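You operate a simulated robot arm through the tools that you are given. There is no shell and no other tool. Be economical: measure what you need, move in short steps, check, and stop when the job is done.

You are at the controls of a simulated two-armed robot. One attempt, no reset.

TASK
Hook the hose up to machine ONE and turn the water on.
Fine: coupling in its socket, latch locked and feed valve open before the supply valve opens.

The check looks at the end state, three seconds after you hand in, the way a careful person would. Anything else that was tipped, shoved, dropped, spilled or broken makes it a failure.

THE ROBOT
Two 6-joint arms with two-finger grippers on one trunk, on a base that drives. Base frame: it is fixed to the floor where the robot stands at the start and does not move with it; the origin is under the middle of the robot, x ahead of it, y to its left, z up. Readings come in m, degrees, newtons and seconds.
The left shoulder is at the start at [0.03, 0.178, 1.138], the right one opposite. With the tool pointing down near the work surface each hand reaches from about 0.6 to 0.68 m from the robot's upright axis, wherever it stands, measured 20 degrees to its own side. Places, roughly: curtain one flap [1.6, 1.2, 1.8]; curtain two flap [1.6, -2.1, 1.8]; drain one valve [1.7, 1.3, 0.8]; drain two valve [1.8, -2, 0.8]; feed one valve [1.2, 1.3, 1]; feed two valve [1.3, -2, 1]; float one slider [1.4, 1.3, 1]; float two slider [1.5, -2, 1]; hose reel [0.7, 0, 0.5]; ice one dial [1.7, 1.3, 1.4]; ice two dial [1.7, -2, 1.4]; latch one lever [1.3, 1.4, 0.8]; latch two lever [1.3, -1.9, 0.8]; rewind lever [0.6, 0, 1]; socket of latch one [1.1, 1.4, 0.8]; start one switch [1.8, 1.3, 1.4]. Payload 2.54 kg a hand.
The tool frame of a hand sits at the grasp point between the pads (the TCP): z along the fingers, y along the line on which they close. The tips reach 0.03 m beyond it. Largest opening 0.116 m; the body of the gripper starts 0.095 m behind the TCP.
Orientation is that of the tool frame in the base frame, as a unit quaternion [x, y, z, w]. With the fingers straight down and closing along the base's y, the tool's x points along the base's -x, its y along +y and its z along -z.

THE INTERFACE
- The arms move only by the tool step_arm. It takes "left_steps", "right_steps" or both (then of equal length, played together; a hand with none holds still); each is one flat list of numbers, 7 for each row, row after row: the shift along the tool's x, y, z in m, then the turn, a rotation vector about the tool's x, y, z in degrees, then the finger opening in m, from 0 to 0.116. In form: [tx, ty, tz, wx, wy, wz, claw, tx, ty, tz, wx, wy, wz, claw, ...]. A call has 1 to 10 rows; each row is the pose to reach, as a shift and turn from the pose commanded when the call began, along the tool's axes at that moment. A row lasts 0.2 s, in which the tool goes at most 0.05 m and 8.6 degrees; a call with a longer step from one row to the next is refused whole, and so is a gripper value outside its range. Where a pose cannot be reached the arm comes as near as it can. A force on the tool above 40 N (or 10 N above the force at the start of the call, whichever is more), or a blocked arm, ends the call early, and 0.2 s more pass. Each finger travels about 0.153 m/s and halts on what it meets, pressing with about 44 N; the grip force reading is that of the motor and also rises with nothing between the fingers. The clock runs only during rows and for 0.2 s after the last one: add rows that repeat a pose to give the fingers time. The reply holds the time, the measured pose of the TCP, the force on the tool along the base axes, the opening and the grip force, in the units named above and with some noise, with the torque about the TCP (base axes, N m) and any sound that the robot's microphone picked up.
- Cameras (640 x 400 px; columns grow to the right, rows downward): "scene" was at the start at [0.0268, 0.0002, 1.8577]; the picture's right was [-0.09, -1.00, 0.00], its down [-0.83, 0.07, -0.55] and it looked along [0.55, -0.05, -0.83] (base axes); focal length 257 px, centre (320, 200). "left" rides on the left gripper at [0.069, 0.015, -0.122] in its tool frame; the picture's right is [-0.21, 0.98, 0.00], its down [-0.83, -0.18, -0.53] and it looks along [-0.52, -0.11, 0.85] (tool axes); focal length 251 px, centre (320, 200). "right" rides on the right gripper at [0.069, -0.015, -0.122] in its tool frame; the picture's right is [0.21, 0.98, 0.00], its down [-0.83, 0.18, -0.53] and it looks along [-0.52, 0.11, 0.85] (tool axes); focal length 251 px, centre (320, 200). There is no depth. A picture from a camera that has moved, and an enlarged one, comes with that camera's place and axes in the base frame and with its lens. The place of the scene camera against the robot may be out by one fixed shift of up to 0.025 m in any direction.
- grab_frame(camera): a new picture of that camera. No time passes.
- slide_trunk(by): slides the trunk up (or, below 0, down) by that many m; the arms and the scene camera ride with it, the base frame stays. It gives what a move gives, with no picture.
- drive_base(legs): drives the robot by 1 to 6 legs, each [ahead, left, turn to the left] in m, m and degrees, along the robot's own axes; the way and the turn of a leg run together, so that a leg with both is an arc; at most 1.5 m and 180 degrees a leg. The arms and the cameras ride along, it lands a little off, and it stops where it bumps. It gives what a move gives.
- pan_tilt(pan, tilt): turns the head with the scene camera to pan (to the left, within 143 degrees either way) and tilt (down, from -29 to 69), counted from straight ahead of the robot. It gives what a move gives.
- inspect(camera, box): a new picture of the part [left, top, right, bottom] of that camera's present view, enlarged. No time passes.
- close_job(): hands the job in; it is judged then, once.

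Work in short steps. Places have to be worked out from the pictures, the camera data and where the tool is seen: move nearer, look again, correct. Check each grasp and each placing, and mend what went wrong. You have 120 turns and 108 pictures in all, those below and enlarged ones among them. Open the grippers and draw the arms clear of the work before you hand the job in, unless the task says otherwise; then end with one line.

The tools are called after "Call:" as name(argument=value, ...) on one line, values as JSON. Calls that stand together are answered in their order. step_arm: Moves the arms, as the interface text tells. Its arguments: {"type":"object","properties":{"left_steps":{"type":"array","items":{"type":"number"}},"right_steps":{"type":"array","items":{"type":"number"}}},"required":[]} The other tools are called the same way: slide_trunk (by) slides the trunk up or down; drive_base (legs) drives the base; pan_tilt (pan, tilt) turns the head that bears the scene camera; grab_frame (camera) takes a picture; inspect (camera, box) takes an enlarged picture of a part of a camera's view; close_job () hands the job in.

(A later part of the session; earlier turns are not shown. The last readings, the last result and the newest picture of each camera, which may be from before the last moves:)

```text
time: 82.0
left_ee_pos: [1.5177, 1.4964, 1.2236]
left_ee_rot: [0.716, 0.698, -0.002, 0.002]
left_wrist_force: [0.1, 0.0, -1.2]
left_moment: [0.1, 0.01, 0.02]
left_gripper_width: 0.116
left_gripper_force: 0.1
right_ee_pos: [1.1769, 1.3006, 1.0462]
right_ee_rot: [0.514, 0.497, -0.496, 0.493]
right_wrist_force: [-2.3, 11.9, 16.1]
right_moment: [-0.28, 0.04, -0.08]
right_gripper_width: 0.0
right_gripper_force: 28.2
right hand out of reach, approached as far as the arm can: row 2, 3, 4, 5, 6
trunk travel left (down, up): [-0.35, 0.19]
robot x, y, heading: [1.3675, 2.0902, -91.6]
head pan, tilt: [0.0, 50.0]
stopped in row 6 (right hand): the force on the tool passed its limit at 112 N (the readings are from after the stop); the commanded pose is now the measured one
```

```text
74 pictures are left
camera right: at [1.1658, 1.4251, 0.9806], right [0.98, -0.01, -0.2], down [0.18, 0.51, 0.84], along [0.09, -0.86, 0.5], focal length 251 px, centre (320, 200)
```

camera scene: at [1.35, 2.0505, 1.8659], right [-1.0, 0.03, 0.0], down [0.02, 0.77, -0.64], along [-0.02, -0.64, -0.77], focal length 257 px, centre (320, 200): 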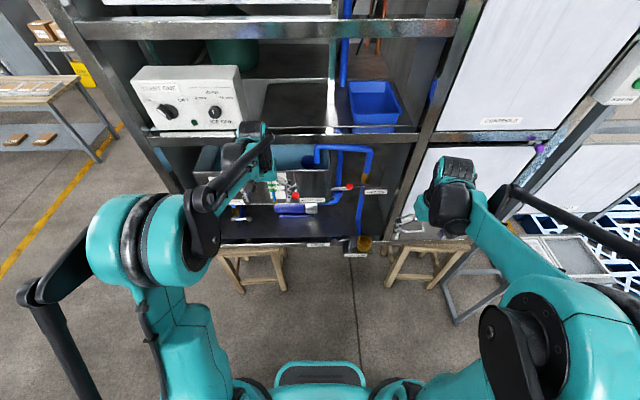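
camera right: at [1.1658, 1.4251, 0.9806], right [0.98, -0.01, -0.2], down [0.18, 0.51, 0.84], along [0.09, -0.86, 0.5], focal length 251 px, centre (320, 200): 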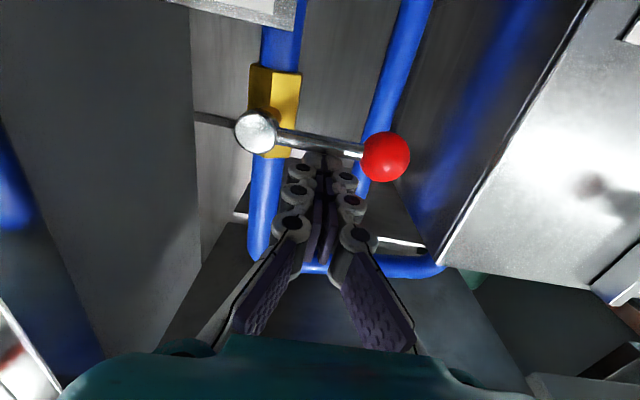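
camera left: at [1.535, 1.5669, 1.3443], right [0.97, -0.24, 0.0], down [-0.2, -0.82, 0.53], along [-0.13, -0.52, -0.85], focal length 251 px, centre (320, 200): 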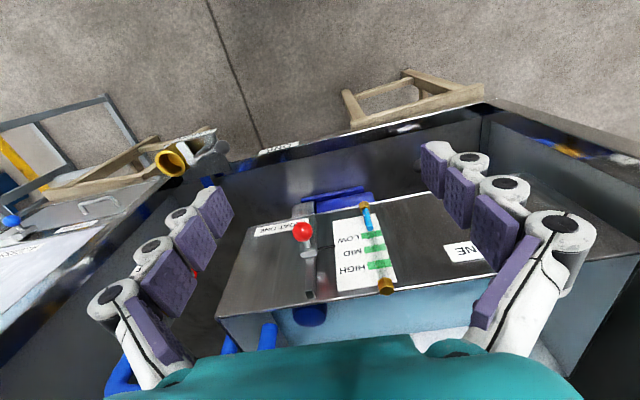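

The arm couldn't follow the retreat and pressed on the lever instead. I'll lift straight up in a small step first.

Call:
step_arm(right_steps=[-0.015, 0, -0.01, 0, 0, 0, 0, -0.035, 0, -0.02, 0, 0, 0, 0, -0.05, 0, -0.04, 0, 0, 0, 0])

Call:
grab_frame(camera="right")

Call:
grab_frame(camera="scene")

```text
time: 82.8
left_ee_pos: [1.518, 1.497, 1.2224]
left_ee_rot: [0.716, 0.698, -0.001, 0.0]
left_wrist_force: [-0.3, -0.2, -0.3]
left_moment: [-0.02, -0.02, 0.02]
left_gripper_width: 0.1158
left_gripper_force: 0.0
right_ee_pos: [1.1759, 1.3164, 1.1059]
right_ee_rot: [0.516, 0.499, -0.494, 0.491]
right_wrist_force: [0.7, -0.5, 0.1]
right_moment: [0.0, -0.04, 0.0]
right_gripper_width: 0.0001
right_gripper_force: 28.4
right hand out of reach, approached as far as the arm can: row 1, 2, 3
trunk travel left (down, up): [-0.35, 0.19]
robot x, y, heading: [1.3646, 2.0883, -91.7]
head pan, tilt: [0.0, 50.0]
```

```text
73 pictures are left
camera right: at [1.1644, 1.441, 1.0401], right [0.98, -0.01, -0.2], down [0.18, 0.51, 0.84], along [0.09, -0.86, 0.5], focal length 251 px, centre (320, 200)
```

right: 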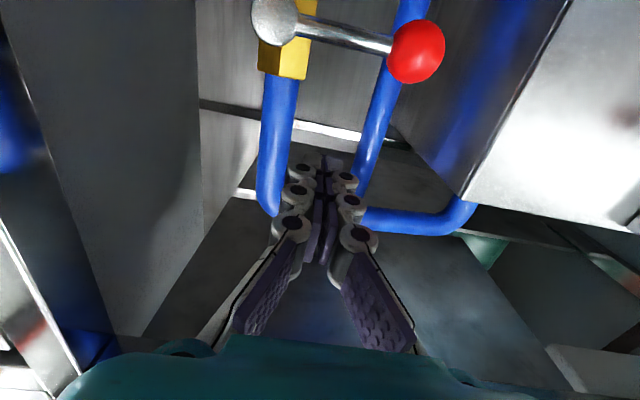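

```text
72 pictures are left
camera scene: at [1.35, 2.0505, 1.8659], right [-1.0, 0.03, 0.0], down [0.02, 0.77, -0.64], along [-0.02, -0.64, -0.77], focal length 257 px, centre (320, 200)
```

scene: 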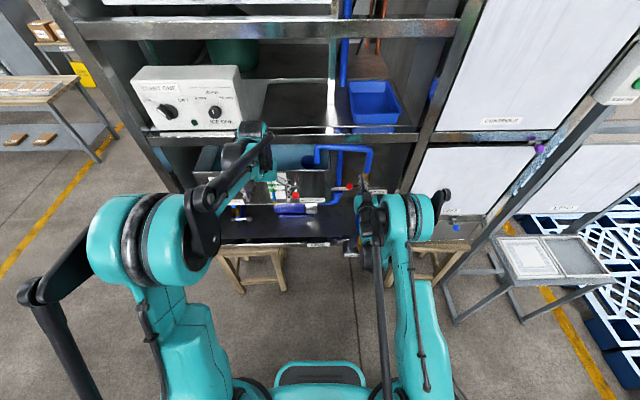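

The hand is clear above the lever. I'll use the base and trunk to go below it: back 6 cm, trunk down 12 cm, then forward 8 cm.

Call:
drive_base(legs=[[-0.06, 0, 0]])

Call:
slide_trunk(by=-0.125)

Call:
grab_frame(camera="right")

```text
time: 83.8
left_ee_pos: [1.5203, 1.5582, 1.2251]
left_ee_rot: [0.716, 0.698, -0.001, 0.001]
left_wrist_force: [-0.3, -0.4, -0.8]
left_moment: [-0.06, -0.02, 0.01]
left_gripper_width: 0.1159
left_gripper_force: 0.1
right_ee_pos: [1.1766, 1.3775, 1.1055]
right_ee_rot: [0.515, 0.498, -0.494, 0.492]
right_wrist_force: [0.3, 0.9, 0.4]
right_moment: [0.0, 0.01, 0.02]
right_gripper_width: 0.0
right_gripper_force: 28.7
trunk travel left (down, up): [-0.35, 0.19]
robot x, y, heading: [1.3659, 2.1491, -91.5]
head pan, tilt: [0.0, 50.0]
```

```text
time: 85.3
left_ee_pos: [1.5202, 1.5572, 1.0981]
left_ee_rot: [0.715, 0.699, -0.001, 0.0]
left_wrist_force: [0.3, -0.1, 0.1]
left_moment: [-0.01, -0.03, -0.01]
left_gripper_width: 0.1161
left_gripper_force: 0.0
right_ee_pos: [1.177, 1.3753, 0.9803]
right_ee_rot: [0.515, 0.499, -0.494, 0.492]
right_wrist_force: [-0.2, -0.3, -0.4]
right_moment: [0.03, -0.01, -0.01]
right_gripper_width: 0.0
right_gripper_force: 28.4
trunk travel left (down, up): [-0.225, 0.315]
robot x, y, heading: [1.368, 2.1513, -91.6]
head pan, tilt: [0.0, 50.0]
```

```text
71 pictures are left
camera right: at [1.1659, 1.501, 0.9151], right [0.98, -0.01, -0.2], down [0.18, 0.51, 0.84], along [0.09, -0.86, 0.5], focal length 251 px, centre (320, 200)
```

right: 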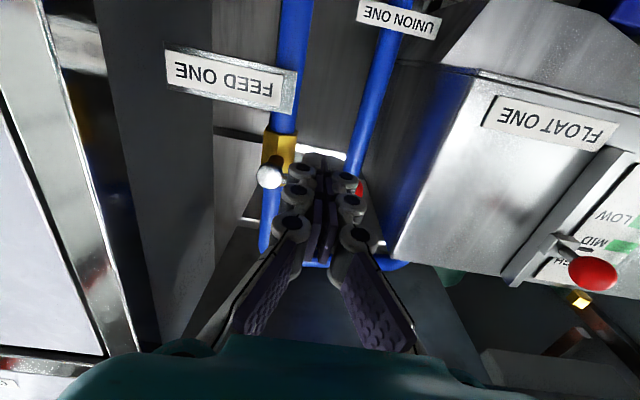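

The hub is confirmed at (1.134, 1.275, 1.03), and the fingers at z 0.98 will pass below it. Driving forward 8.5 cm.

Call:
drive_base(legs=[[0.085, 0, 0]])

Call:
step_arm(right_steps=[-0.015, 0, 0, 0, 0, 0, 0, -0.03, 0, 0, 0, 0, 0, 0, -0.045, 0.002, 0, 0, 0, 0, 0])

Call:
grab_frame(camera="right")

```text
time: 86.4
left_ee_pos: [1.5177, 1.4706, 1.0978]
left_ee_rot: [0.715, 0.699, 0.0, -0.001]
left_wrist_force: [-0.7, -0.6, 0.0]
left_moment: [0.06, 0.01, 0.0]
left_gripper_width: 0.116
left_gripper_force: 0.0
right_ee_pos: [1.1766, 1.2914, 0.98]
right_ee_rot: [0.514, 0.499, -0.494, 0.492]
right_wrist_force: [0.5, -0.4, -0.3]
right_moment: [-0.05, 0.0, 0.0]
right_gripper_width: 0.0
right_gripper_force: 27.9
trunk travel left (down, up): [-0.225, 0.315]
robot x, y, heading: [1.3649, 2.0682, -91.6]
head pan, tilt: [0.0, 50.0]
```

```text
time: 87.2
left_ee_pos: [1.5187, 1.4718, 1.0973]
left_ee_rot: [0.715, 0.699, 0.0, 0.001]
left_wrist_force: [0.8, 0.8, -0.1]
left_moment: [-0.02, 0.02, 0.0]
left_gripper_width: 0.1159
left_gripper_force: 0.0
right_ee_pos: [1.1769, 1.2902, 1.0245]
right_ee_rot: [0.516, 0.498, -0.494, 0.491]
right_wrist_force: [-0.8, 5.1, -12.4]
right_moment: [0.19, -0.16, -0.09]
right_gripper_width: 0.0
right_gripper_force: 28.5
trunk travel left (down, up): [-0.225, 0.315]
robot x, y, heading: [1.3645, 2.0665, -91.1]
head pan, tilt: [0.0, 50.0]
```

```text
70 pictures are left
camera right: at [1.1663, 1.4148, 0.9587], right [0.98, -0.01, -0.2], down [0.18, 0.51, 0.84], along [0.09, -0.86, 0.5], focal length 251 px, centre (320, 200)
```

right: 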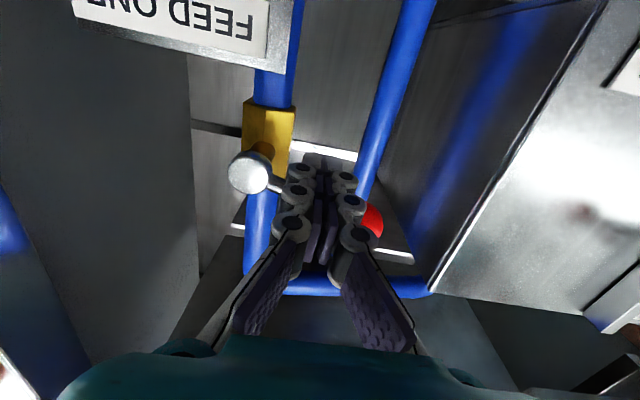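

The lever is swinging up. I'll continue along the arc until it is vertical.

Call:
step_arm(right_steps=[-0.012, 0.002, 0, 0, 0, 0, 0, -0.024, -0.002, 0, 0, 0, 0, 0, -0.0345, -0.0086, 0, 0, 0, 0, 0, -0.045, -0.0214, 0, 0, 0, 0, 0, -0.049, -0.031, 0, 0, 0, 0, 0, -0.05, -0.036, 0, 0, 0, 0, 0])

Call:
grab_frame(camera="right")

Call:
inspect(camera="scene", box=[290, 120, 410, 210])

```text
time: 88.7
left_ee_pos: [1.5199, 1.4738, 1.099]
left_ee_rot: [0.715, 0.699, -0.001, 0.002]
left_wrist_force: [-0.4, 0.8, 0.6]
left_moment: [0.0, -0.03, 0.04]
left_gripper_width: 0.1161
left_gripper_force: 0.0
right_ee_pos: [1.1539, 1.2888, 1.0747]
right_ee_rot: [0.512, 0.505, -0.486, 0.497]
right_wrist_force: [14.8, -2.2, -0.2]
right_moment: [-0.01, -0.01, 0.28]
right_gripper_width: 0.0
right_gripper_force: 28.8
right hand out of reach, approached as far as the arm can: row 4
trunk travel left (down, up): [-0.225, 0.315]
robot x, y, heading: [1.3709, 2.0662, -91.4]
head pan, tilt: [0.0, 50.0]
stopped in row 6 (right hand): the force on the tool passed its limit at 42 N (the readings are from after the stop); the commanded pose is now the measured one
```

```text
69 pictures are left
camera right: at [1.1397, 1.4134, 1.0093], right [0.98, 0.01, -0.2], down [0.17, 0.51, 0.85], along [0.11, -0.86, 0.5], focal length 251 px, centre (320, 200)
```

right: 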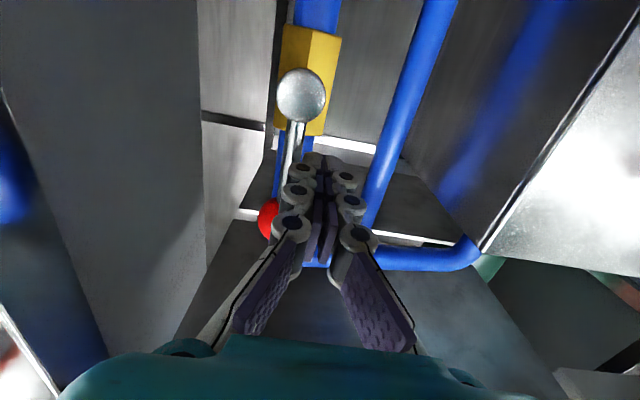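

```text
4.44 times, centred on (350, 165) of scene
camera zoom: at [1.3502, 2.0267, 1.7411], right [-1.0, 0.02, 0.0], down [0.02, 0.77, -0.64], along [-0.01, -0.64, -0.77], focal length 1144 px, centre (187, 356)
```

zoom: 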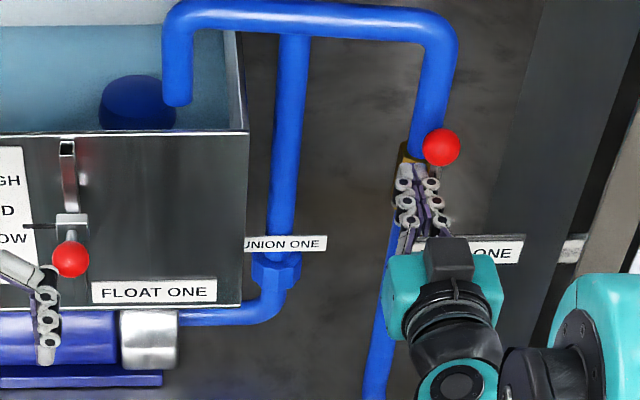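

The feed lever is vertical and against its stop, so the feed is open. I'll back off, point the right hand down again and look at the latch.

Call:
drive_base(legs=[[-0.09, 0, 0]])

Call:
slide_trunk(by=0.125)

Call:
step_arm(right_steps=[0, -0.01, -0.02, 0, 8.5, 0, 0.02, 0, -0.02, -0.03, 0, 17, 0, 0.04, 0, -0.03, -0.04, 0, 25.5, 0, 0.06, 0, -0.04, -0.05, 0, 34, 0, 0.06, 0, -0.05, -0.06, 0, 42.5, 0, 0.06, 0, -0.06, -0.07, 0, 51, 0, 0.06, 0, -0.07, -0.08, 0, 59.5, 0, 0.06, 0, -0.08, -0.09, 0, 68, 0, 0.06, 0, -0.08, -0.1, 0, 76, 0, 0.06, 0, -0.08, -0.1, 0, 84, 0, 0.06])

Call:
grab_frame(camera="right")

Call:
inspect(camera="scene", box=[320, 210, 400, 270])

```text
time: 89.8
left_ee_pos: [1.522, 1.5616, 1.0984]
left_ee_rot: [0.715, 0.699, 0.0, 0.0]
left_wrist_force: [0.2, 0.4, 1.2]
left_moment: [-0.04, 0.0, -0.02]
left_gripper_width: 0.116
left_gripper_force: 0.1
right_ee_pos: [1.1506, 1.3789, 1.0745]
right_ee_rot: [0.513, 0.502, -0.491, 0.494]
right_wrist_force: [0.7, 0.5, -0.2]
right_moment: [0.01, -0.02, 0.0]
right_gripper_width: 0.0001
right_gripper_force: 28.4
trunk travel left (down, up): [-0.225, 0.315]
robot x, y, heading: [1.3657, 2.1567, -91.4]
head pan, tilt: [0.0, 50.0]
```

```text
time: 91.3
left_ee_pos: [1.5217, 1.5613, 1.2229]
left_ee_rot: [0.714, 0.7, -0.001, 0.0]
left_wrist_force: [0.6, -0.1, 0.4]
left_moment: [-0.01, 0.0, 0.01]
left_gripper_width: 0.1159
left_gripper_force: 0.2
right_ee_pos: [1.1506, 1.3779, 1.1989]
right_ee_rot: [0.512, 0.503, -0.489, 0.495]
right_wrist_force: [-0.6, 0.9, 0.0]
right_moment: [0.0, 0.01, 0.03]
right_gripper_width: 0.0
right_gripper_force: 28.3
trunk travel left (down, up): [-0.35, 0.19]
robot x, y, heading: [1.3643, 2.1566, -91.4]
head pan, tilt: [0.0, 50.0]
```

```text
time: 93.5
left_ee_pos: [1.521, 1.5598, 1.222]
left_ee_rot: [0.715, 0.699, 0.0, 0.0]
left_wrist_force: [1.0, -0.5, 0.5]
left_moment: [0.05, 0.0, 0.0]
left_gripper_width: 0.1159
left_gripper_force: 0.0
right_ee_pos: [1.0709, 1.4763, 1.1988]
right_ee_rot: [0.709, 0.704, -0.02, 0.03]
right_wrist_force: [-0.4, 0.6, -0.1]
right_moment: [0.01, 0.03, 0.03]
right_gripper_width: 0.06
right_gripper_force: 0.0
trunk travel left (down, up): [-0.35, 0.19]
robot x, y, heading: [1.3676, 2.1538, -91.1]
head pan, tilt: [0.0, 50.0]
```

```text
67 pictures are left
camera right: at [1.0551, 1.5542, 1.3167], right [0.98, 0.21, 0.0], down [0.17, -0.79, 0.59], along [0.12, -0.58, -0.81], focal length 251 px, centre (320, 200)
```

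right: 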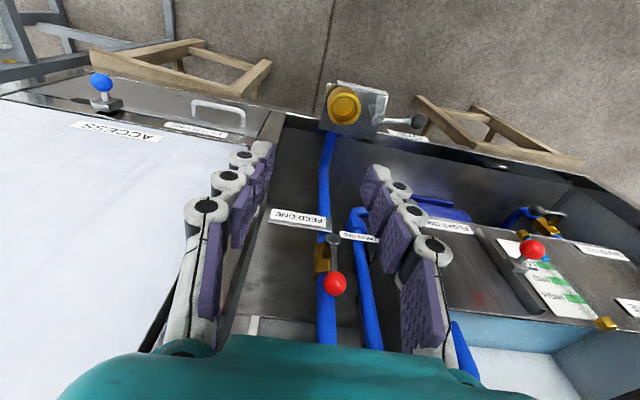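

```text
6.67 times, centred on (360, 240) of scene
camera zoom: at [1.3516, 2.1119, 1.8658], right [-1.0, 0.02, 0.0], down [0.02, 0.77, -0.64], along [-0.01, -0.64, -0.77], focal length 1715 px, centre (53, -67)
```

zoom: 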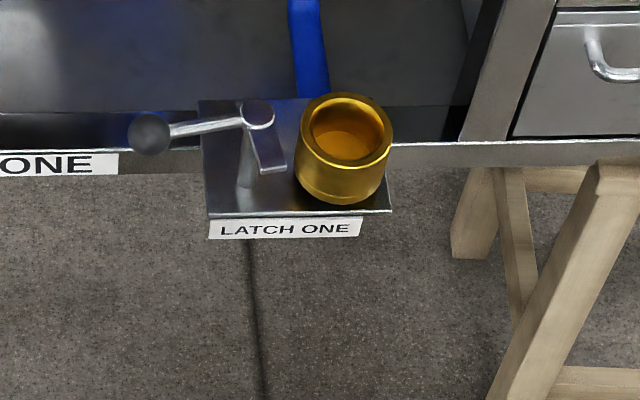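

The latch is a vertical post with a tongue 90° from the lever: swinging the lever from +x toward the robot (+y) should carry the tongue over the socket. Now I'll drive back round to the cart.

Call:
drive_base(legs=[[0.05, 0, 1.1], [0, 1.36, 0], [1.4, 0, 0], [1.2, 0, 0]])

```text
time: 113.2
left_ee_pos: [2.9148, -1.0996, 1.223]
left_ee_rot: [0.71, 0.705, 0.0, 0.001]
left_wrist_force: [-0.8, 0.0, -0.5]
left_moment: [0.01, -0.02, 0.01]
left_gripper_width: 0.1161
left_gripper_force: 0.0
right_ee_pos: [2.4661, -1.1898, 1.2017]
right_ee_rot: [0.703, 0.71, -0.021, 0.031]
right_wrist_force: [1.1, -1.1, 0.1]
right_moment: [0.01, -0.05, -0.06]
right_gripper_width: 0.0603
right_gripper_force: 0.0
trunk travel left (down, up): [-0.35, 0.19]
robot x, y, heading: [2.7504, -0.5086, -90.4]
head pan, tilt: [0.0, 50.0]
```

At (2.75, -0.51). I'll turn to face west and drive back along the aisle.

Call:
drive_base(legs=[[0, 0, -89.6], [1.2, 0.33, 0], [1.4, 0.03, 0]])

Call:
pan_tilt(pan=-60, tilt=45)

Call:
grab_frame(camera="scene")

```text
time: 130.0
left_ee_pos: [-0.4624, -0.982, 1.2224]
left_ee_rot: [1.0, -0.003, -0.001, 0.0]
left_wrist_force: [-0.6, -0.6, -0.2]
left_moment: [-0.01, -0.01, -0.01]
left_gripper_width: 0.116
left_gripper_force: 0.0
right_ee_pos: [-0.5542, -0.5337, 1.2016]
right_ee_rot: [0.999, 0.005, -0.037, 0.008]
right_wrist_force: [-0.2, -0.2, 0.5]
right_moment: [0.01, 0.0, -0.01]
right_gripper_width: 0.0601
right_gripper_force: 0.0
trunk travel left (down, up): [-0.35, 0.19]
robot x, y, heading: [0.1296, -0.8216, 179.5]
head pan, tilt: [0.0, 50.0]
```

```text
time: 131.3
left_ee_pos: [-0.4623, -0.9832, 1.2228]
left_ee_rot: [1.0, -0.004, -0.001, 0.0]
left_wrist_force: [0.4, 0.4, 0.2]
left_moment: [0.01, 0.02, 0.01]
left_gripper_width: 0.116
left_gripper_force: 0.0
right_ee_pos: [-0.5533, -0.5344, 1.2009]
right_ee_rot: [0.999, 0.005, -0.036, 0.008]
right_wrist_force: [-0.9, -0.3, -0.4]
right_moment: [0.01, 0.0, -0.05]
right_gripper_width: 0.0596
right_gripper_force: 0.1
trunk travel left (down, up): [-0.35, 0.19]
robot x, y, heading: [0.1296, -0.8201, 179.7]
head pan, tilt: [-60.0, 45.0]
```

```text
65 pictures are left
camera scene: at [0.1041, -0.7419, 1.8728], right [0.87, 0.5, 0.0], down [0.35, -0.61, -0.71], along [-0.35, 0.61, -0.71], focal length 257 px, centre (320, 200)
```

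scene: 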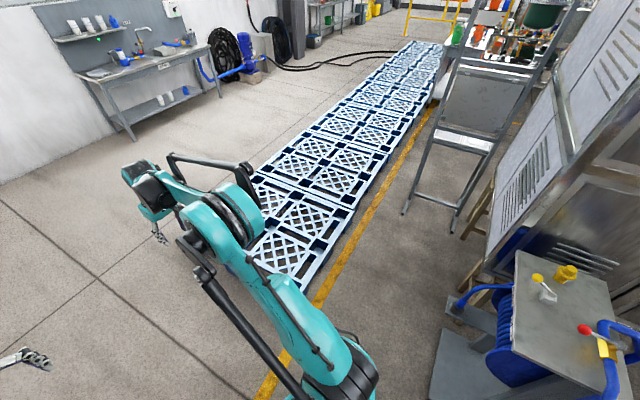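

Now I'll tuck the right hand back, out and up so it clears the cart when the trunk goes down, then turn toward the cart.

Call:
step_arm(right_steps=[0.035, -0.025, -0.02, 0, 0, 0, 0.06, 0.07, -0.05, -0.04, 0, 0, 0, 0.06, 0.105, -0.075, -0.06, 0, 0, 0, 0.06, 0.14, -0.1, -0.08, 0, 0, 0, 0.06, 0.175, -0.125, -0.1, 0, 0, 0, 0.06, 0.21, -0.15, -0.12, 0, 0, 0, 0.06, 0.245, -0.175, -0.14, 0, 0, 0, 0.06, 0.28, -0.2, -0.16, 0, 0, 0, 0.06])

Call:
drive_base(legs=[[0, 0, -147.7], [0.123, 0.442, 0]])

Call:
pan_tilt(pan=10, tilt=60)

Call:
grab_frame(camera="scene")

Call:
grab_frame(camera="left")

```text
time: 133.1
left_ee_pos: [-0.4612, -0.9838, 1.224]
left_ee_rot: [1.0, -0.003, -0.001, 0.001]
left_wrist_force: [-0.2, 0.3, 0.5]
left_moment: [-0.01, 0.05, 0.01]
left_gripper_width: 0.1161
left_gripper_force: 0.0
right_ee_pos: [-0.2626, -0.3282, 1.3366]
right_ee_rot: [0.999, 0.005, -0.038, 0.008]
right_wrist_force: [0.1, -0.6, -0.4]
right_moment: [-0.02, 0.02, 0.0]
right_gripper_width: 0.0598
right_gripper_force: 0.0
trunk travel left (down, up): [-0.35, 0.19]
robot x, y, heading: [0.1258, -0.8179, 179.4]
head pan, tilt: [-60.0, 45.0]
```

```text
time: 141.9
left_ee_pos: [0.3839, 0.0881, 1.2225]
left_ee_rot: [-0.29, 0.957, 0.0, 0.001]
left_wrist_force: [-0.4, 0.2, -0.6]
left_moment: [-0.04, 0.02, 0.04]
left_gripper_width: 0.116
left_gripper_force: 0.1
right_ee_pos: [0.5857, -0.5669, 1.3355]
right_ee_rot: [-0.298, 0.954, 0.017, 0.032]
right_wrist_force: [-0.4, 0.2, 0.4]
right_moment: [0.02, 0.01, -0.03]
right_gripper_width: 0.0601
right_gripper_force: 0.0
trunk travel left (down, up): [-0.35, 0.19]
robot x, y, heading: [-0.0142, -0.3799, 33.8]
head pan, tilt: [-60.0, 45.0]
```

```text
time: 143.3
left_ee_pos: [0.3838, 0.0867, 1.2231]
left_ee_rot: [-0.29, 0.957, 0.0, 0.0]
left_wrist_force: [0.0, -0.6, 0.4]
left_moment: [0.01, 0.02, 0.0]
left_gripper_width: 0.1161
left_gripper_force: 0.0
right_ee_pos: [0.5871, -0.5655, 1.3358]
right_ee_rot: [-0.298, 0.954, 0.018, 0.033]
right_wrist_force: [0.2, -0.5, 0.4]
right_moment: [-0.03, 0.0, -0.01]
right_gripper_width: 0.0598
right_gripper_force: 0.0
trunk travel left (down, up): [-0.35, 0.19]
robot x, y, heading: [-0.0102, -0.3776, 33.7]
head pan, tilt: [10.0, 60.0]
```

```text
64 pictures are left
camera scene: at [-0.0047, -0.3449, 1.8533], right [0.69, -0.72, 0.0], down [-0.63, -0.6, -0.5], along [0.36, 0.35, -0.87], focal length 257 px, centre (320, 200)
```

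scene: 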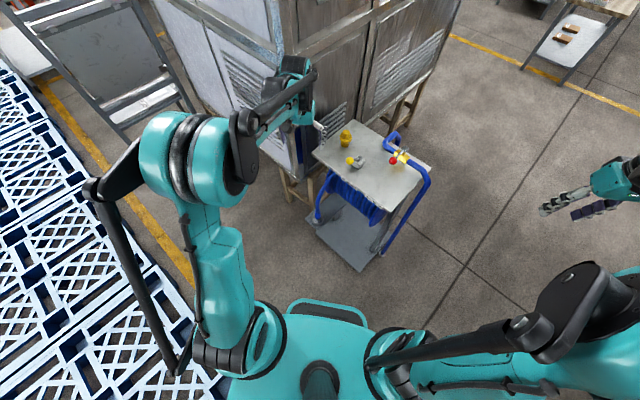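

```text
63 pictures are left
camera left: at [0.3171, 0.0611, 1.3441], right [-0.36, 0.93, 0.0], down [0.79, 0.31, 0.54], along [0.5, 0.2, -0.84], focal length 251 px, centre (320, 200)
```

left: 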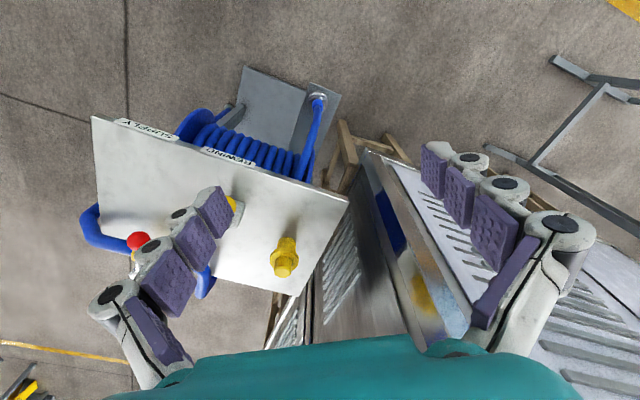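

The hose end shows at (0.475, 0.12, ≈0.42), about 0.68 m ahead and 0.145 left of the robot. I'll lower the trunk fully and tilt the left hand forward.

Call:
slide_trunk(by=-0.34)

Call:
step_arm(left_steps=[0.005, 0, 0.01, 0, -8.5, 0, 0.1, 0.01, 0, 0.02, 0, -17, 0, 0.09, 0.015, 0, 0.04, 0, -25.5, 0, 0.08, 0.02, 0, 0.07, 0, -34, 0, 0.08, 0.02, 0, 0.1, 0, -42.5, 0, 0.08, 0.02, 0, 0.14, 0, -51, 0, 0.08, 0.02, 0, 0.18, 0, -59, 0, 0.08])

Call:
grab_frame(camera="left")

Call:
inspect(camera="scene", box=[240, 100, 440, 270])

```text
time: 146.7
left_ee_pos: [0.3838, 0.0867, 0.8829]
left_ee_rot: [-0.29, 0.957, 0.0, 0.001]
left_wrist_force: [-0.3, -0.1, 0.9]
left_moment: [0.05, 0.03, 0.05]
left_gripper_width: 0.1158
left_gripper_force: 0.1
right_ee_pos: [0.5861, -0.5664, 0.9968]
right_ee_rot: [-0.298, 0.954, 0.018, 0.033]
right_wrist_force: [0.5, 0.0, -0.3]
right_moment: [0.0, -0.01, -0.01]
right_gripper_width: 0.0598
right_gripper_force: 0.1
trunk travel left (down, up): [-0.01, 0.53]
robot x, y, heading: [-0.0106, -0.3806, 33.6]
head pan, tilt: [10.0, 60.0]
```

```text
time: 148.2
left_ee_pos: [0.4282, 0.115, 0.7869]
left_ee_rot: [-0.252, 0.834, 0.143, 0.47]
left_wrist_force: [0.0, -0.2, -0.6]
left_moment: [-0.03, 0.0, -0.01]
left_gripper_width: 0.0799
left_gripper_force: 0.0
left hand out of reach, approached as far as the arm can: row 6, 7
right_ee_pos: [0.586, -0.5645, 0.9943]
right_ee_rot: [-0.298, 0.954, 0.018, 0.033]
right_wrist_force: [-1.1, -0.9, -0.4]
right_moment: [-0.04, 0.03, 0.0]
right_gripper_width: 0.0598
right_gripper_force: 0.0
trunk travel left (down, up): [-0.01, 0.53]
robot x, y, heading: [-0.0135, -0.3826, 33.6]
head pan, tilt: [10.0, 60.0]
```

```text
62 pictures are left
camera left: at [0.3036, 0.05, 0.7901], right [-0.45, 0.87, 0.18], down [0.08, -0.17, 0.98], along [0.89, 0.46, 0.01], focal length 251 px, centre (320, 200)
```

left: 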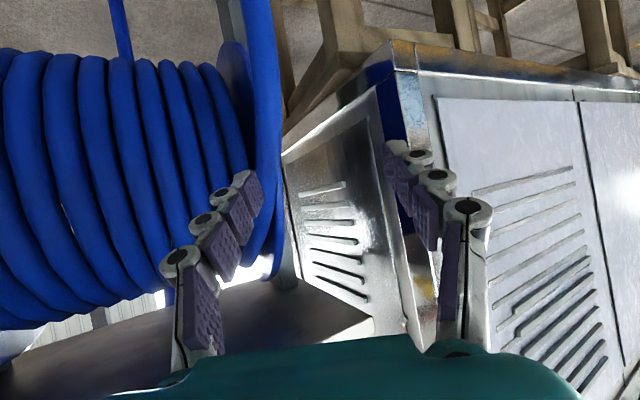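

```text
2.35 times, centred on (340, 185) of scene
camera zoom: at [-0.0036, -0.3437, 1.5132], right [0.69, -0.72, 0.0], down [-0.63, -0.6, -0.5], along [0.36, 0.35, -0.87], focal length 605 px, centre (273, 235)
```

zoom: 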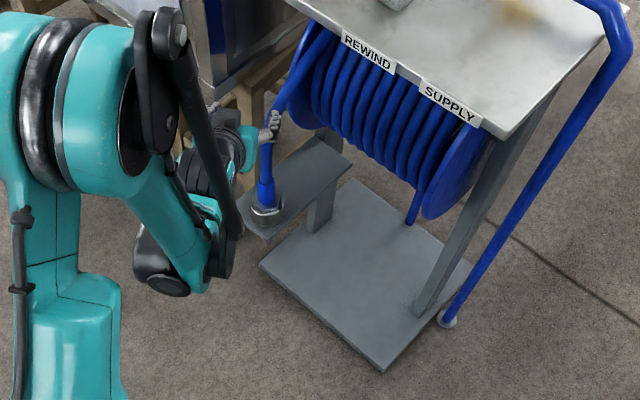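

The hose boot is clearly visible, running up from the cup at about (0.475, 0.125) between z≈0.43 and 0.53. I'll lower the left hand to z≈0.49, a little short of it.

Call:
step_arm(left_steps=[0.039, -0.002, 0.017, 0, 0, 0, 0.08, 0.078, -0.004, 0.034, 0, 0, 0, 0.08, 0.117, -0.006, 0.05, 0, 0, 0, 0.08, 0.156, -0.008, 0.067, 0, 0, 0, 0.08, 0.195, -0.01, 0.084, 0, 0, 0, 0.08, 0.234, -0.012, 0.1, 0, 0, 0, 0.08, 0.273, -0.015, 0.118, 0, 0, 0, 0.08])

Call:
grab_frame(camera="left")

Call:
inspect(camera="scene", box=[260, 130, 380, 220])

```text
time: 149.8
left_ee_pos: [0.5451, 0.1607, 0.5604]
left_ee_rot: [-0.253, 0.832, 0.144, 0.472]
left_wrist_force: [0.9, -0.2, 0.2]
left_moment: [-0.01, 0.03, 0.0]
left_gripper_width: 0.0801
left_gripper_force: 0.1
left hand out of reach, approached as far as the arm can: row 1, 2, 3, 4, 5, 6, 7
right_ee_pos: [0.5856, -0.5671, 0.9974]
right_ee_rot: [-0.298, 0.954, 0.019, 0.034]
right_wrist_force: [0.6, 0.1, -0.2]
right_moment: [0.02, -0.03, 0.01]
right_gripper_width: 0.0602
right_gripper_force: 0.0
trunk travel left (down, up): [-0.01, 0.53]
robot x, y, heading: [-0.0153, -0.3823, 33.8]
head pan, tilt: [10.0, 60.0]
```

```text
60 pictures are left
camera left: at [0.4185, 0.096, 0.5615], right [-0.45, 0.87, 0.18], down [0.07, -0.17, 0.98], along [0.89, 0.46, 0.01], focal length 251 px, centre (320, 200)
```

left: 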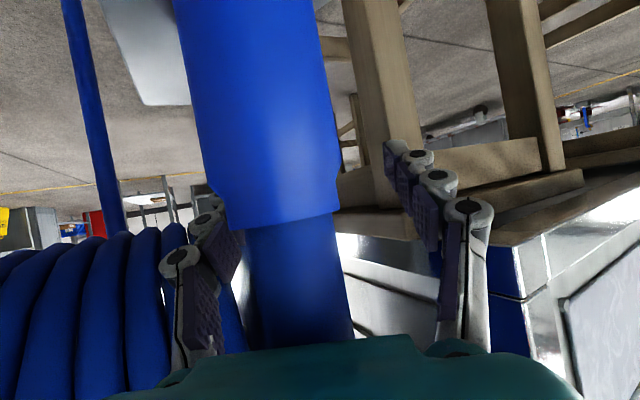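

```text
4.44 times, centred on (320, 175) of scene
camera zoom: at [-0.0055, -0.3453, 1.5134], right [0.69, -0.72, 0.0], down [-0.63, -0.6, -0.5], along [0.36, 0.35, -0.87], focal length 1144 px, centre (320, 311)
```

zoom: 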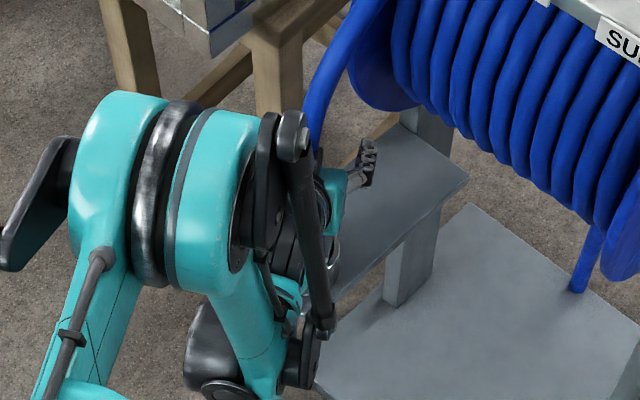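

The hose is between the fingers but too close to the palm, because the arm can't come nearer at this tilt. I'll back the base up about 7.5 cm and then lower the hand.

Call:
drive_base(legs=[[-0.075, 0, 0]])

Call:
step_arm(left_steps=[0.02, 0, 0.012, 0, 0, 0, 0.08, 0.04, 0, 0.024, 0, 0, 0, 0.08, 0.051, 0, 0.031, 0, 0, 0, 0.08])

Call:
grab_frame(camera="left")

Call:
inspect(camera="scene", box=[260, 130, 380, 220])

```text
time: 150.9
left_ee_pos: [0.4816, 0.1192, 0.5592]
left_ee_rot: [-0.252, 0.833, 0.143, 0.472]
left_wrist_force: [0.6, -0.5, 0.0]
left_moment: [-0.01, -0.01, -0.01]
left_gripper_width: 0.08
left_gripper_force: 0.1
right_ee_pos: [0.5222, -0.6086, 0.9961]
right_ee_rot: [-0.298, 0.954, 0.019, 0.034]
right_wrist_force: [-0.7, -0.5, -0.5]
right_moment: [-0.01, -0.04, -0.01]
right_gripper_width: 0.0597
right_gripper_force: 0.1
trunk travel left (down, up): [-0.01, 0.53]
robot x, y, heading: [-0.0757, -0.4217, 33.7]
head pan, tilt: [10.0, 60.0]
```

```text
time: 151.7
left_ee_pos: [0.4812, 0.1182, 0.5567]
left_ee_rot: [-0.252, 0.833, 0.143, 0.471]
left_wrist_force: [-0.9, -0.5, -0.6]
left_moment: [0.01, -0.02, 0.01]
left_gripper_width: 0.0799
left_gripper_force: 0.0
left hand out of reach, approached as far as the arm can: row 1, 2, 3
right_ee_pos: [0.5238, -0.6076, 0.9954]
right_ee_rot: [-0.298, 0.954, 0.018, 0.032]
right_wrist_force: [0.9, 0.2, -0.7]
right_moment: [0.02, 0.02, -0.03]
right_gripper_width: 0.0601
right_gripper_force: 0.1
trunk travel left (down, up): [-0.01, 0.53]
robot x, y, heading: [-0.0782, -0.4264, 33.7]
head pan, tilt: [10.0, 60.0]
```

```text
58 pictures are left
camera left: at [0.3562, 0.0545, 0.5598], right [-0.45, 0.87, 0.18], down [0.08, -0.17, 0.98], along [0.89, 0.46, 0.01], focal length 251 px, centre (320, 200)
```

left: 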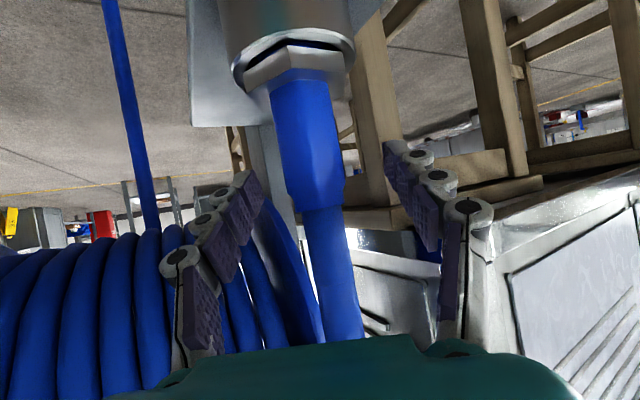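

```text
4.44 times, centred on (320, 175) of scene
camera zoom: at [-0.0673, -0.3865, 1.5133], right [0.69, -0.72, 0.0], down [-0.63, -0.6, -0.5], along [0.36, 0.35, -0.87], focal length 1144 px, centre (320, 311)
```

zoom: 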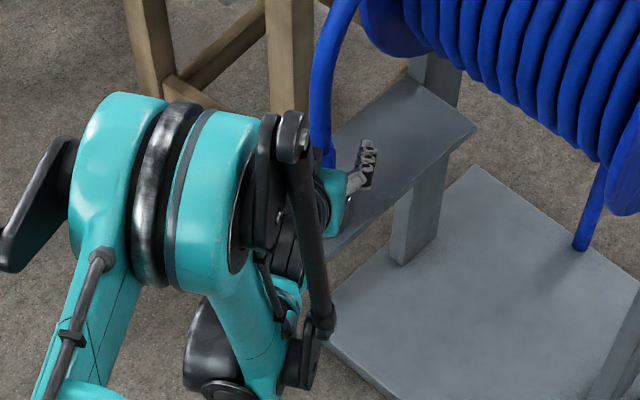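

The boot runs from z≈0.49 to 0.565 at (0.482, 0.117), and the TCP is right at its top. I'll tip the fingers down 12° and lower about 2.5 cm to sit fully on the boot.

Call:
step_arm(left_steps=[0.007, 0, 0.004, 0, 4, 0, 0.08, 0.014, 0, 0.008, 0, 8, 0, 0.08, 0.0214, 0, 0.013, 0, 12, 0, 0.08])

Call:
grab_frame(camera="left")

```text
time: 152.5
left_ee_pos: [0.481, 0.1202, 0.5305]
left_ee_rot: [-0.266, 0.878, 0.116, 0.381]
left_wrist_force: [-0.5, -0.1, -0.4]
left_moment: [-0.01, 0.02, 0.0]
left_gripper_width: 0.08
left_gripper_force: 0.0
right_ee_pos: [0.5246, -0.6086, 0.997]
right_ee_rot: [-0.297, 0.954, 0.018, 0.033]
right_wrist_force: [-0.4, 0.4, 0.6]
right_moment: [0.03, 0.01, 0.01]
right_gripper_width: 0.0599
right_gripper_force: 0.1
trunk travel left (down, up): [-0.01, 0.53]
robot x, y, heading: [-0.074, -0.4205, 33.9]
head pan, tilt: [10.0, 60.0]
```

```text
56 pictures are left
camera left: at [0.3593, 0.0578, 0.563], right [-0.42, 0.89, 0.16], down [0.24, -0.06, 0.97], along [0.87, 0.45, -0.2], focal length 251 px, centre (320, 200)
```

left: 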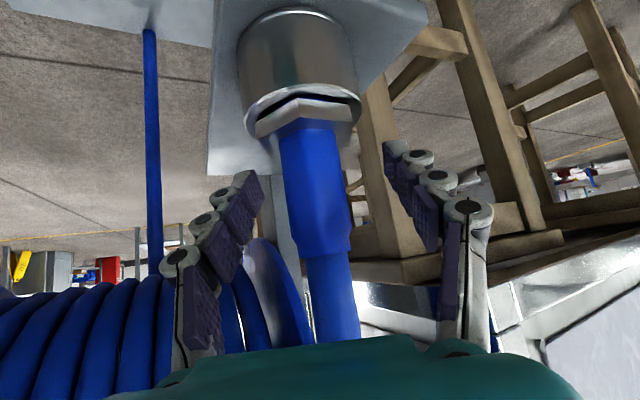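

The TCP is centred on the boot. Closing the gripper.

Call:
step_arm(left_steps=[0, 0, 0, 0, 0, 0, 0.05, 0, 0, 0, 0, 0, 0, 0.02, 0, 0, 0, 0, 0, 0, 0.0, 0, 0, 0, 0, 0, 0, 0.0, 0, 0, 0, 0, 0, 0, 0.0])

Call:
grab_frame(camera="left")

```text
time: 153.7
left_ee_pos: [0.4817, 0.1207, 0.5308]
left_ee_rot: [-0.266, 0.877, 0.116, 0.382]
left_wrist_force: [0.4, 0.4, 2.5]
left_moment: [0.05, -0.07, 0.0]
left_gripper_width: 0.0318
left_gripper_force: 43.9
right_ee_pos: [0.5229, -0.6084, 0.9949]
right_ee_rot: [-0.298, 0.954, 0.019, 0.033]
right_wrist_force: [0.3, -0.3, -0.5]
right_moment: [0.0, 0.04, 0.01]
right_gripper_width: 0.0602
right_gripper_force: 0.1
trunk travel left (down, up): [-0.01, 0.53]
robot x, y, heading: [-0.0757, -0.4205, 33.7]
head pan, tilt: [10.0, 60.0]
```

```text
55 pictures are left
camera left: at [0.3592, 0.0576, 0.5632], right [-0.42, 0.89, 0.16], down [0.24, -0.06, 0.97], along [0.87, 0.45, -0.19], focal length 251 px, centre (320, 200)
```

left: 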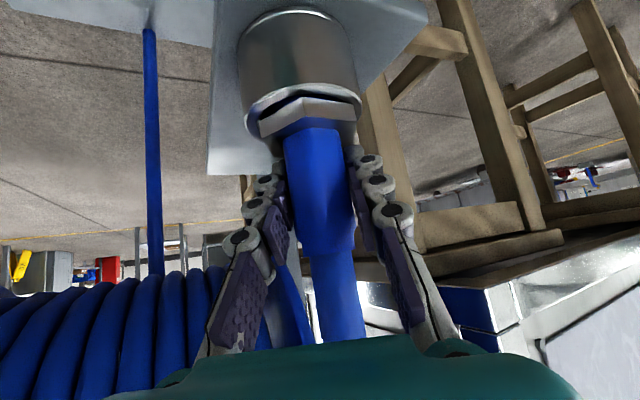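

Gripped at 32 mm with 44 N. Lifting the trunk 15 cm to draw the coupling straight out of its cup.

Call:
slide_trunk(by=0.15)

Call:
grab_frame(camera="left")

Call:
inspect(camera="scene", box=[220, 100, 440, 260])

```text
time: 155.4
left_ee_pos: [0.4812, 0.1215, 0.6809]
left_ee_rot: [-0.266, 0.878, 0.116, 0.381]
left_wrist_force: [-0.2, 0.1, -1.4]
left_moment: [0.0, -0.01, -0.01]
left_gripper_width: 0.0318
left_gripper_force: 43.9
right_ee_pos: [0.5232, -0.6069, 1.1457]
right_ee_rot: [-0.297, 0.954, 0.019, 0.033]
right_wrist_force: [0.3, 0.6, -0.6]
right_moment: [0.0, -0.03, 0.03]
right_gripper_width: 0.0598
right_gripper_force: 0.0
trunk travel left (down, up): [-0.16, 0.38]
robot x, y, heading: [-0.0775, -0.4227, 33.8]
head pan, tilt: [10.0, 60.0]
```

```text
54 pictures are left
camera left: at [0.3594, 0.0578, 0.7127], right [-0.42, 0.89, 0.16], down [0.24, -0.06, 0.97], along [0.87, 0.45, -0.19], focal length 251 px, centre (320, 200)
```

left: 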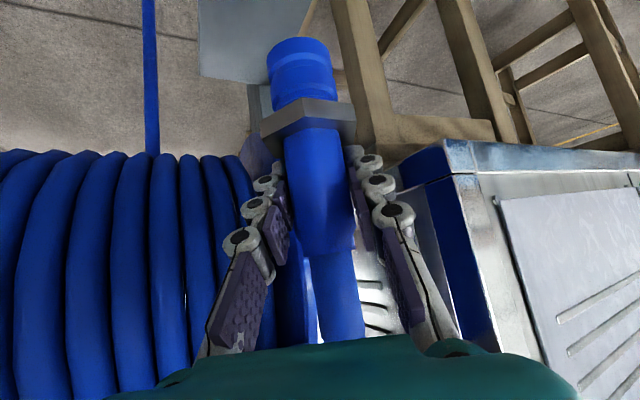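

```text
2.50 times, centred on (330, 180) of scene
camera zoom: at [-0.0669, -0.3863, 1.6631], right [0.69, -0.72, 0.0], down [-0.63, -0.6, -0.5], along [0.36, 0.35, -0.87], focal length 643 px, centre (295, 250)
```

zoom: 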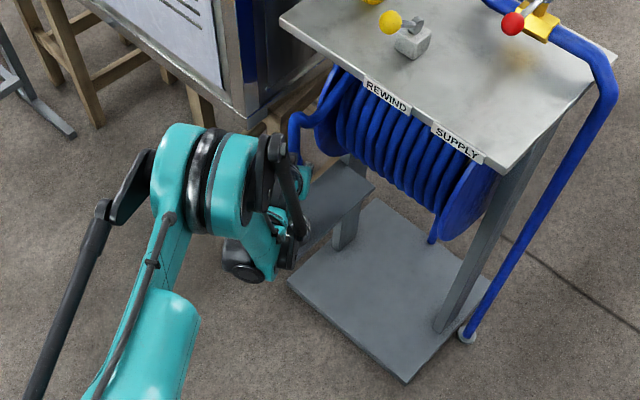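

The coupling is out of its cup: a spigot below a hex flange, flange ≈4.5 cm and spigot end ≈9 cm below the TCP. I'll back off a little and see how the hose follows.

Call:
drive_base(legs=[[-0.15, 0, 0]])

Call:
slide_trunk(by=0.25)

Call:
step_arm(right_steps=[0, 0.04, 0, 0, 0, 0, 0.06, 0, 0.08, 0, 0, 0, 0, 0.06, 0, 0.12, 0, 0, 0, 0, 0.06, 0, 0.16, 0, 0, 0, 0, 0.06])

Call:
grab_frame(camera="scene")

```text
time: 156.8
left_ee_pos: [0.3574, 0.0375, 0.6826]
left_ee_rot: [-0.266, 0.878, 0.116, 0.382]
left_wrist_force: [-0.5, 0.0, -0.5]
left_moment: [0.03, 0.01, -0.01]
left_gripper_width: 0.0319
left_gripper_force: 44.4
right_ee_pos: [0.3994, -0.6919, 1.1456]
right_ee_rot: [-0.299, 0.954, 0.017, 0.034]
right_wrist_force: [-1.1, -0.4, 0.7]
right_moment: [0.0, 0.0, 0.0]
right_gripper_width: 0.0599
right_gripper_force: 0.0
trunk travel left (down, up): [-0.16, 0.38]
robot x, y, heading: [-0.2001, -0.5031, 33.8]
head pan, tilt: [10.0, 60.0]
```

```text
time: 159.4
left_ee_pos: [0.3577, 0.0379, 0.931]
left_ee_rot: [-0.266, 0.877, 0.117, 0.382]
left_wrist_force: [0.8, 0.5, -1.3]
left_moment: [0.02, 0.01, -0.04]
left_gripper_width: 0.0314
left_gripper_force: 44.9
right_ee_pos: [0.4005, -0.6889, 1.3963]
right_ee_rot: [-0.298, 0.954, 0.019, 0.033]
right_wrist_force: [-0.2, 0.3, 0.8]
right_moment: [0.01, 0.02, 0.01]
right_gripper_width: 0.0599
right_gripper_force: 0.0
trunk travel left (down, up): [-0.41, 0.13]
robot x, y, heading: [-0.1997, -0.5023, 33.8]
head pan, tilt: [10.0, 60.0]
```

```text
time: 160.4
left_ee_pos: [0.3567, 0.0392, 0.9321]
left_ee_rot: [-0.267, 0.877, 0.115, 0.383]
left_wrist_force: [-0.2, 0.0, -1.0]
left_moment: [0.01, -0.01, -0.04]
left_gripper_width: 0.0317
left_gripper_force: 44.0
right_ee_pos: [0.3092, -0.5559, 1.3956]
right_ee_rot: [-0.298, 0.954, 0.018, 0.034]
right_wrist_force: [-0.4, -0.2, 0.5]
right_moment: [0.02, -0.04, 0.0]
right_gripper_width: 0.06
right_gripper_force: 0.0
trunk travel left (down, up): [-0.41, 0.13]
robot x, y, heading: [-0.2002, -0.5047, 33.5]
head pan, tilt: [10.0, 60.0]
```

```text
52 pictures are left
camera scene: at [-0.1921, -0.467, 1.9133], right [0.69, -0.72, 0.0], down [-0.63, -0.6, -0.5], along [0.36, 0.34, -0.87], focal length 257 px, centre (320, 200)
```

scene: 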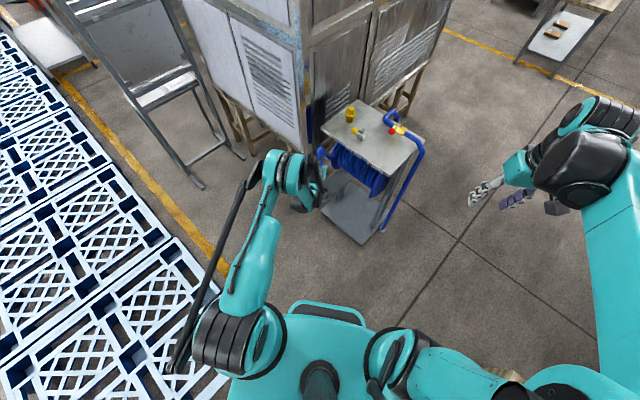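

There is no drag from the hose so far. I'll sidestep right to y≈-0.8, turn to face east and look.

Call:
drive_base(legs=[[0, -0.35, 0], [0, 0, -33.6]])

Call:
pan_tilt(pan=45, tilt=45)

Call:
grab_frame(camera="scene")

```text
time: 162.3
left_ee_pos: [0.5074, -0.1877, 0.9294]
left_ee_rot: [-0.271, 0.878, 0.124, 0.375]
left_wrist_force: [-7.8, 5.5, -7.0]
left_moment: [0.09, 0.13, 0.07]
left_gripper_width: 0.0317
left_gripper_force: 44.0
right_ee_pos: [0.4708, -0.7923, 1.3937]
right_ee_rot: [-0.299, 0.954, 0.02, 0.032]
right_wrist_force: [-0.3, -1.4, -0.2]
right_moment: [0.13, 0.06, -0.04]
right_gripper_width: 0.06
right_gripper_force: 0.0
trunk travel left (down, up): [-0.41, 0.13]
robot x, y, heading: [-0.0424, -0.7382, 34.0]
head pan, tilt: [10.0, 60.0]
stopped in leg 1: the force on the tool passed its limit at 55 N (the readings are from after the stop); the commanded pose is now the measured one
```

```text
time: 163.3
left_ee_pos: [0.5067, -0.1878, 0.929]
left_ee_rot: [-0.271, 0.878, 0.121, 0.377]
left_wrist_force: [-1.6, -1.2, -3.3]
left_moment: [0.05, 0.04, -0.02]
left_gripper_width: 0.0318
left_gripper_force: 43.8
right_ee_pos: [0.4689, -0.7899, 1.3954]
right_ee_rot: [-0.3, 0.953, 0.019, 0.033]
right_wrist_force: [0.7, -0.9, -0.1]
right_moment: [-0.01, -0.02, -0.03]
right_gripper_width: 0.0601
right_gripper_force: 0.1
trunk travel left (down, up): [-0.41, 0.13]
robot x, y, heading: [-0.0414, -0.7395, 33.8]
head pan, tilt: [45.0, 45.0]
```

```text
51 pictures are left
camera scene: at [-0.066, -0.6689, 1.9327], right [0.98, -0.19, 0.0], down [-0.14, -0.69, -0.71], along [0.14, 0.69, -0.71], focal length 257 px, centre (320, 200)
```

scene: 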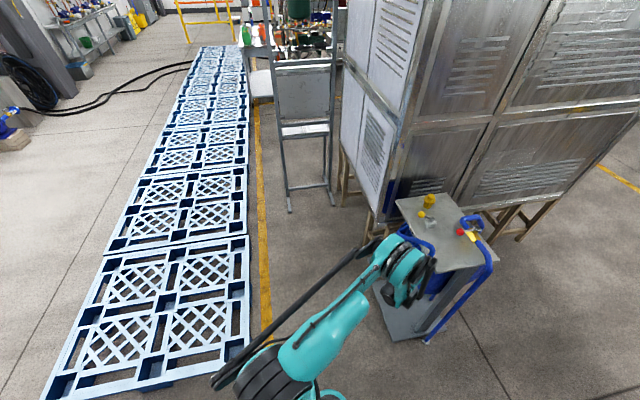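

A force of 55 N stopped it; the coupling probably touched the table's front edge. I'll zoom in to see.

Call:
inspect(camera="scene", box=[350, 180, 510, 350])

Call:
grab_frame(camera="left")

```text
2.35 times, centred on (430, 265) of scene
camera zoom: at [-0.066, -0.6689, 1.9327], right [0.98, -0.19, 0.0], down [-0.14, -0.69, -0.71], along [0.14, 0.69, -0.71], focal length 605 px, centre (61, 47)
```

zoom: 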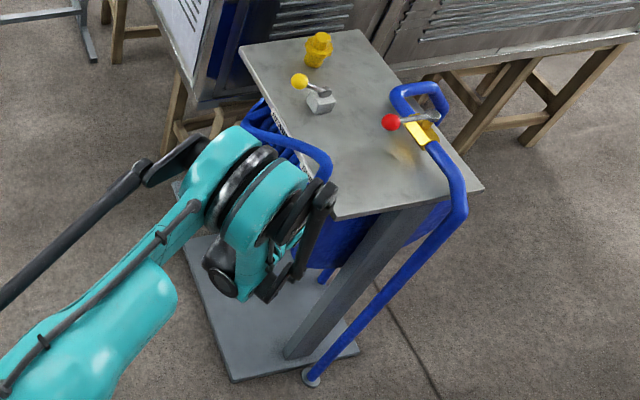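

```text
49 pictures are left
camera left: at [0.386, -0.2517, 0.9622], right [-0.43, 0.89, 0.16], down [0.25, -0.06, 0.97], along [0.87, 0.46, -0.2], focal length 251 px, centre (320, 200)
```

left: 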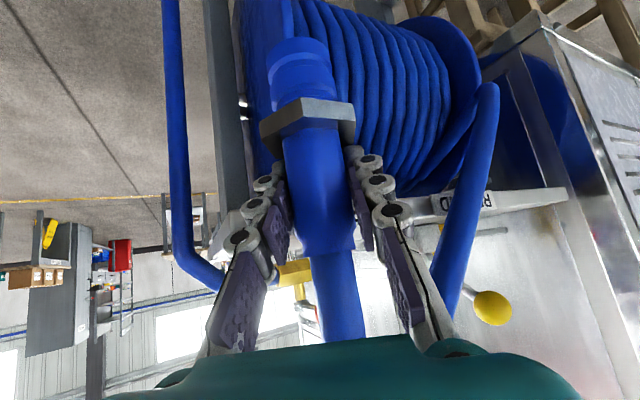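

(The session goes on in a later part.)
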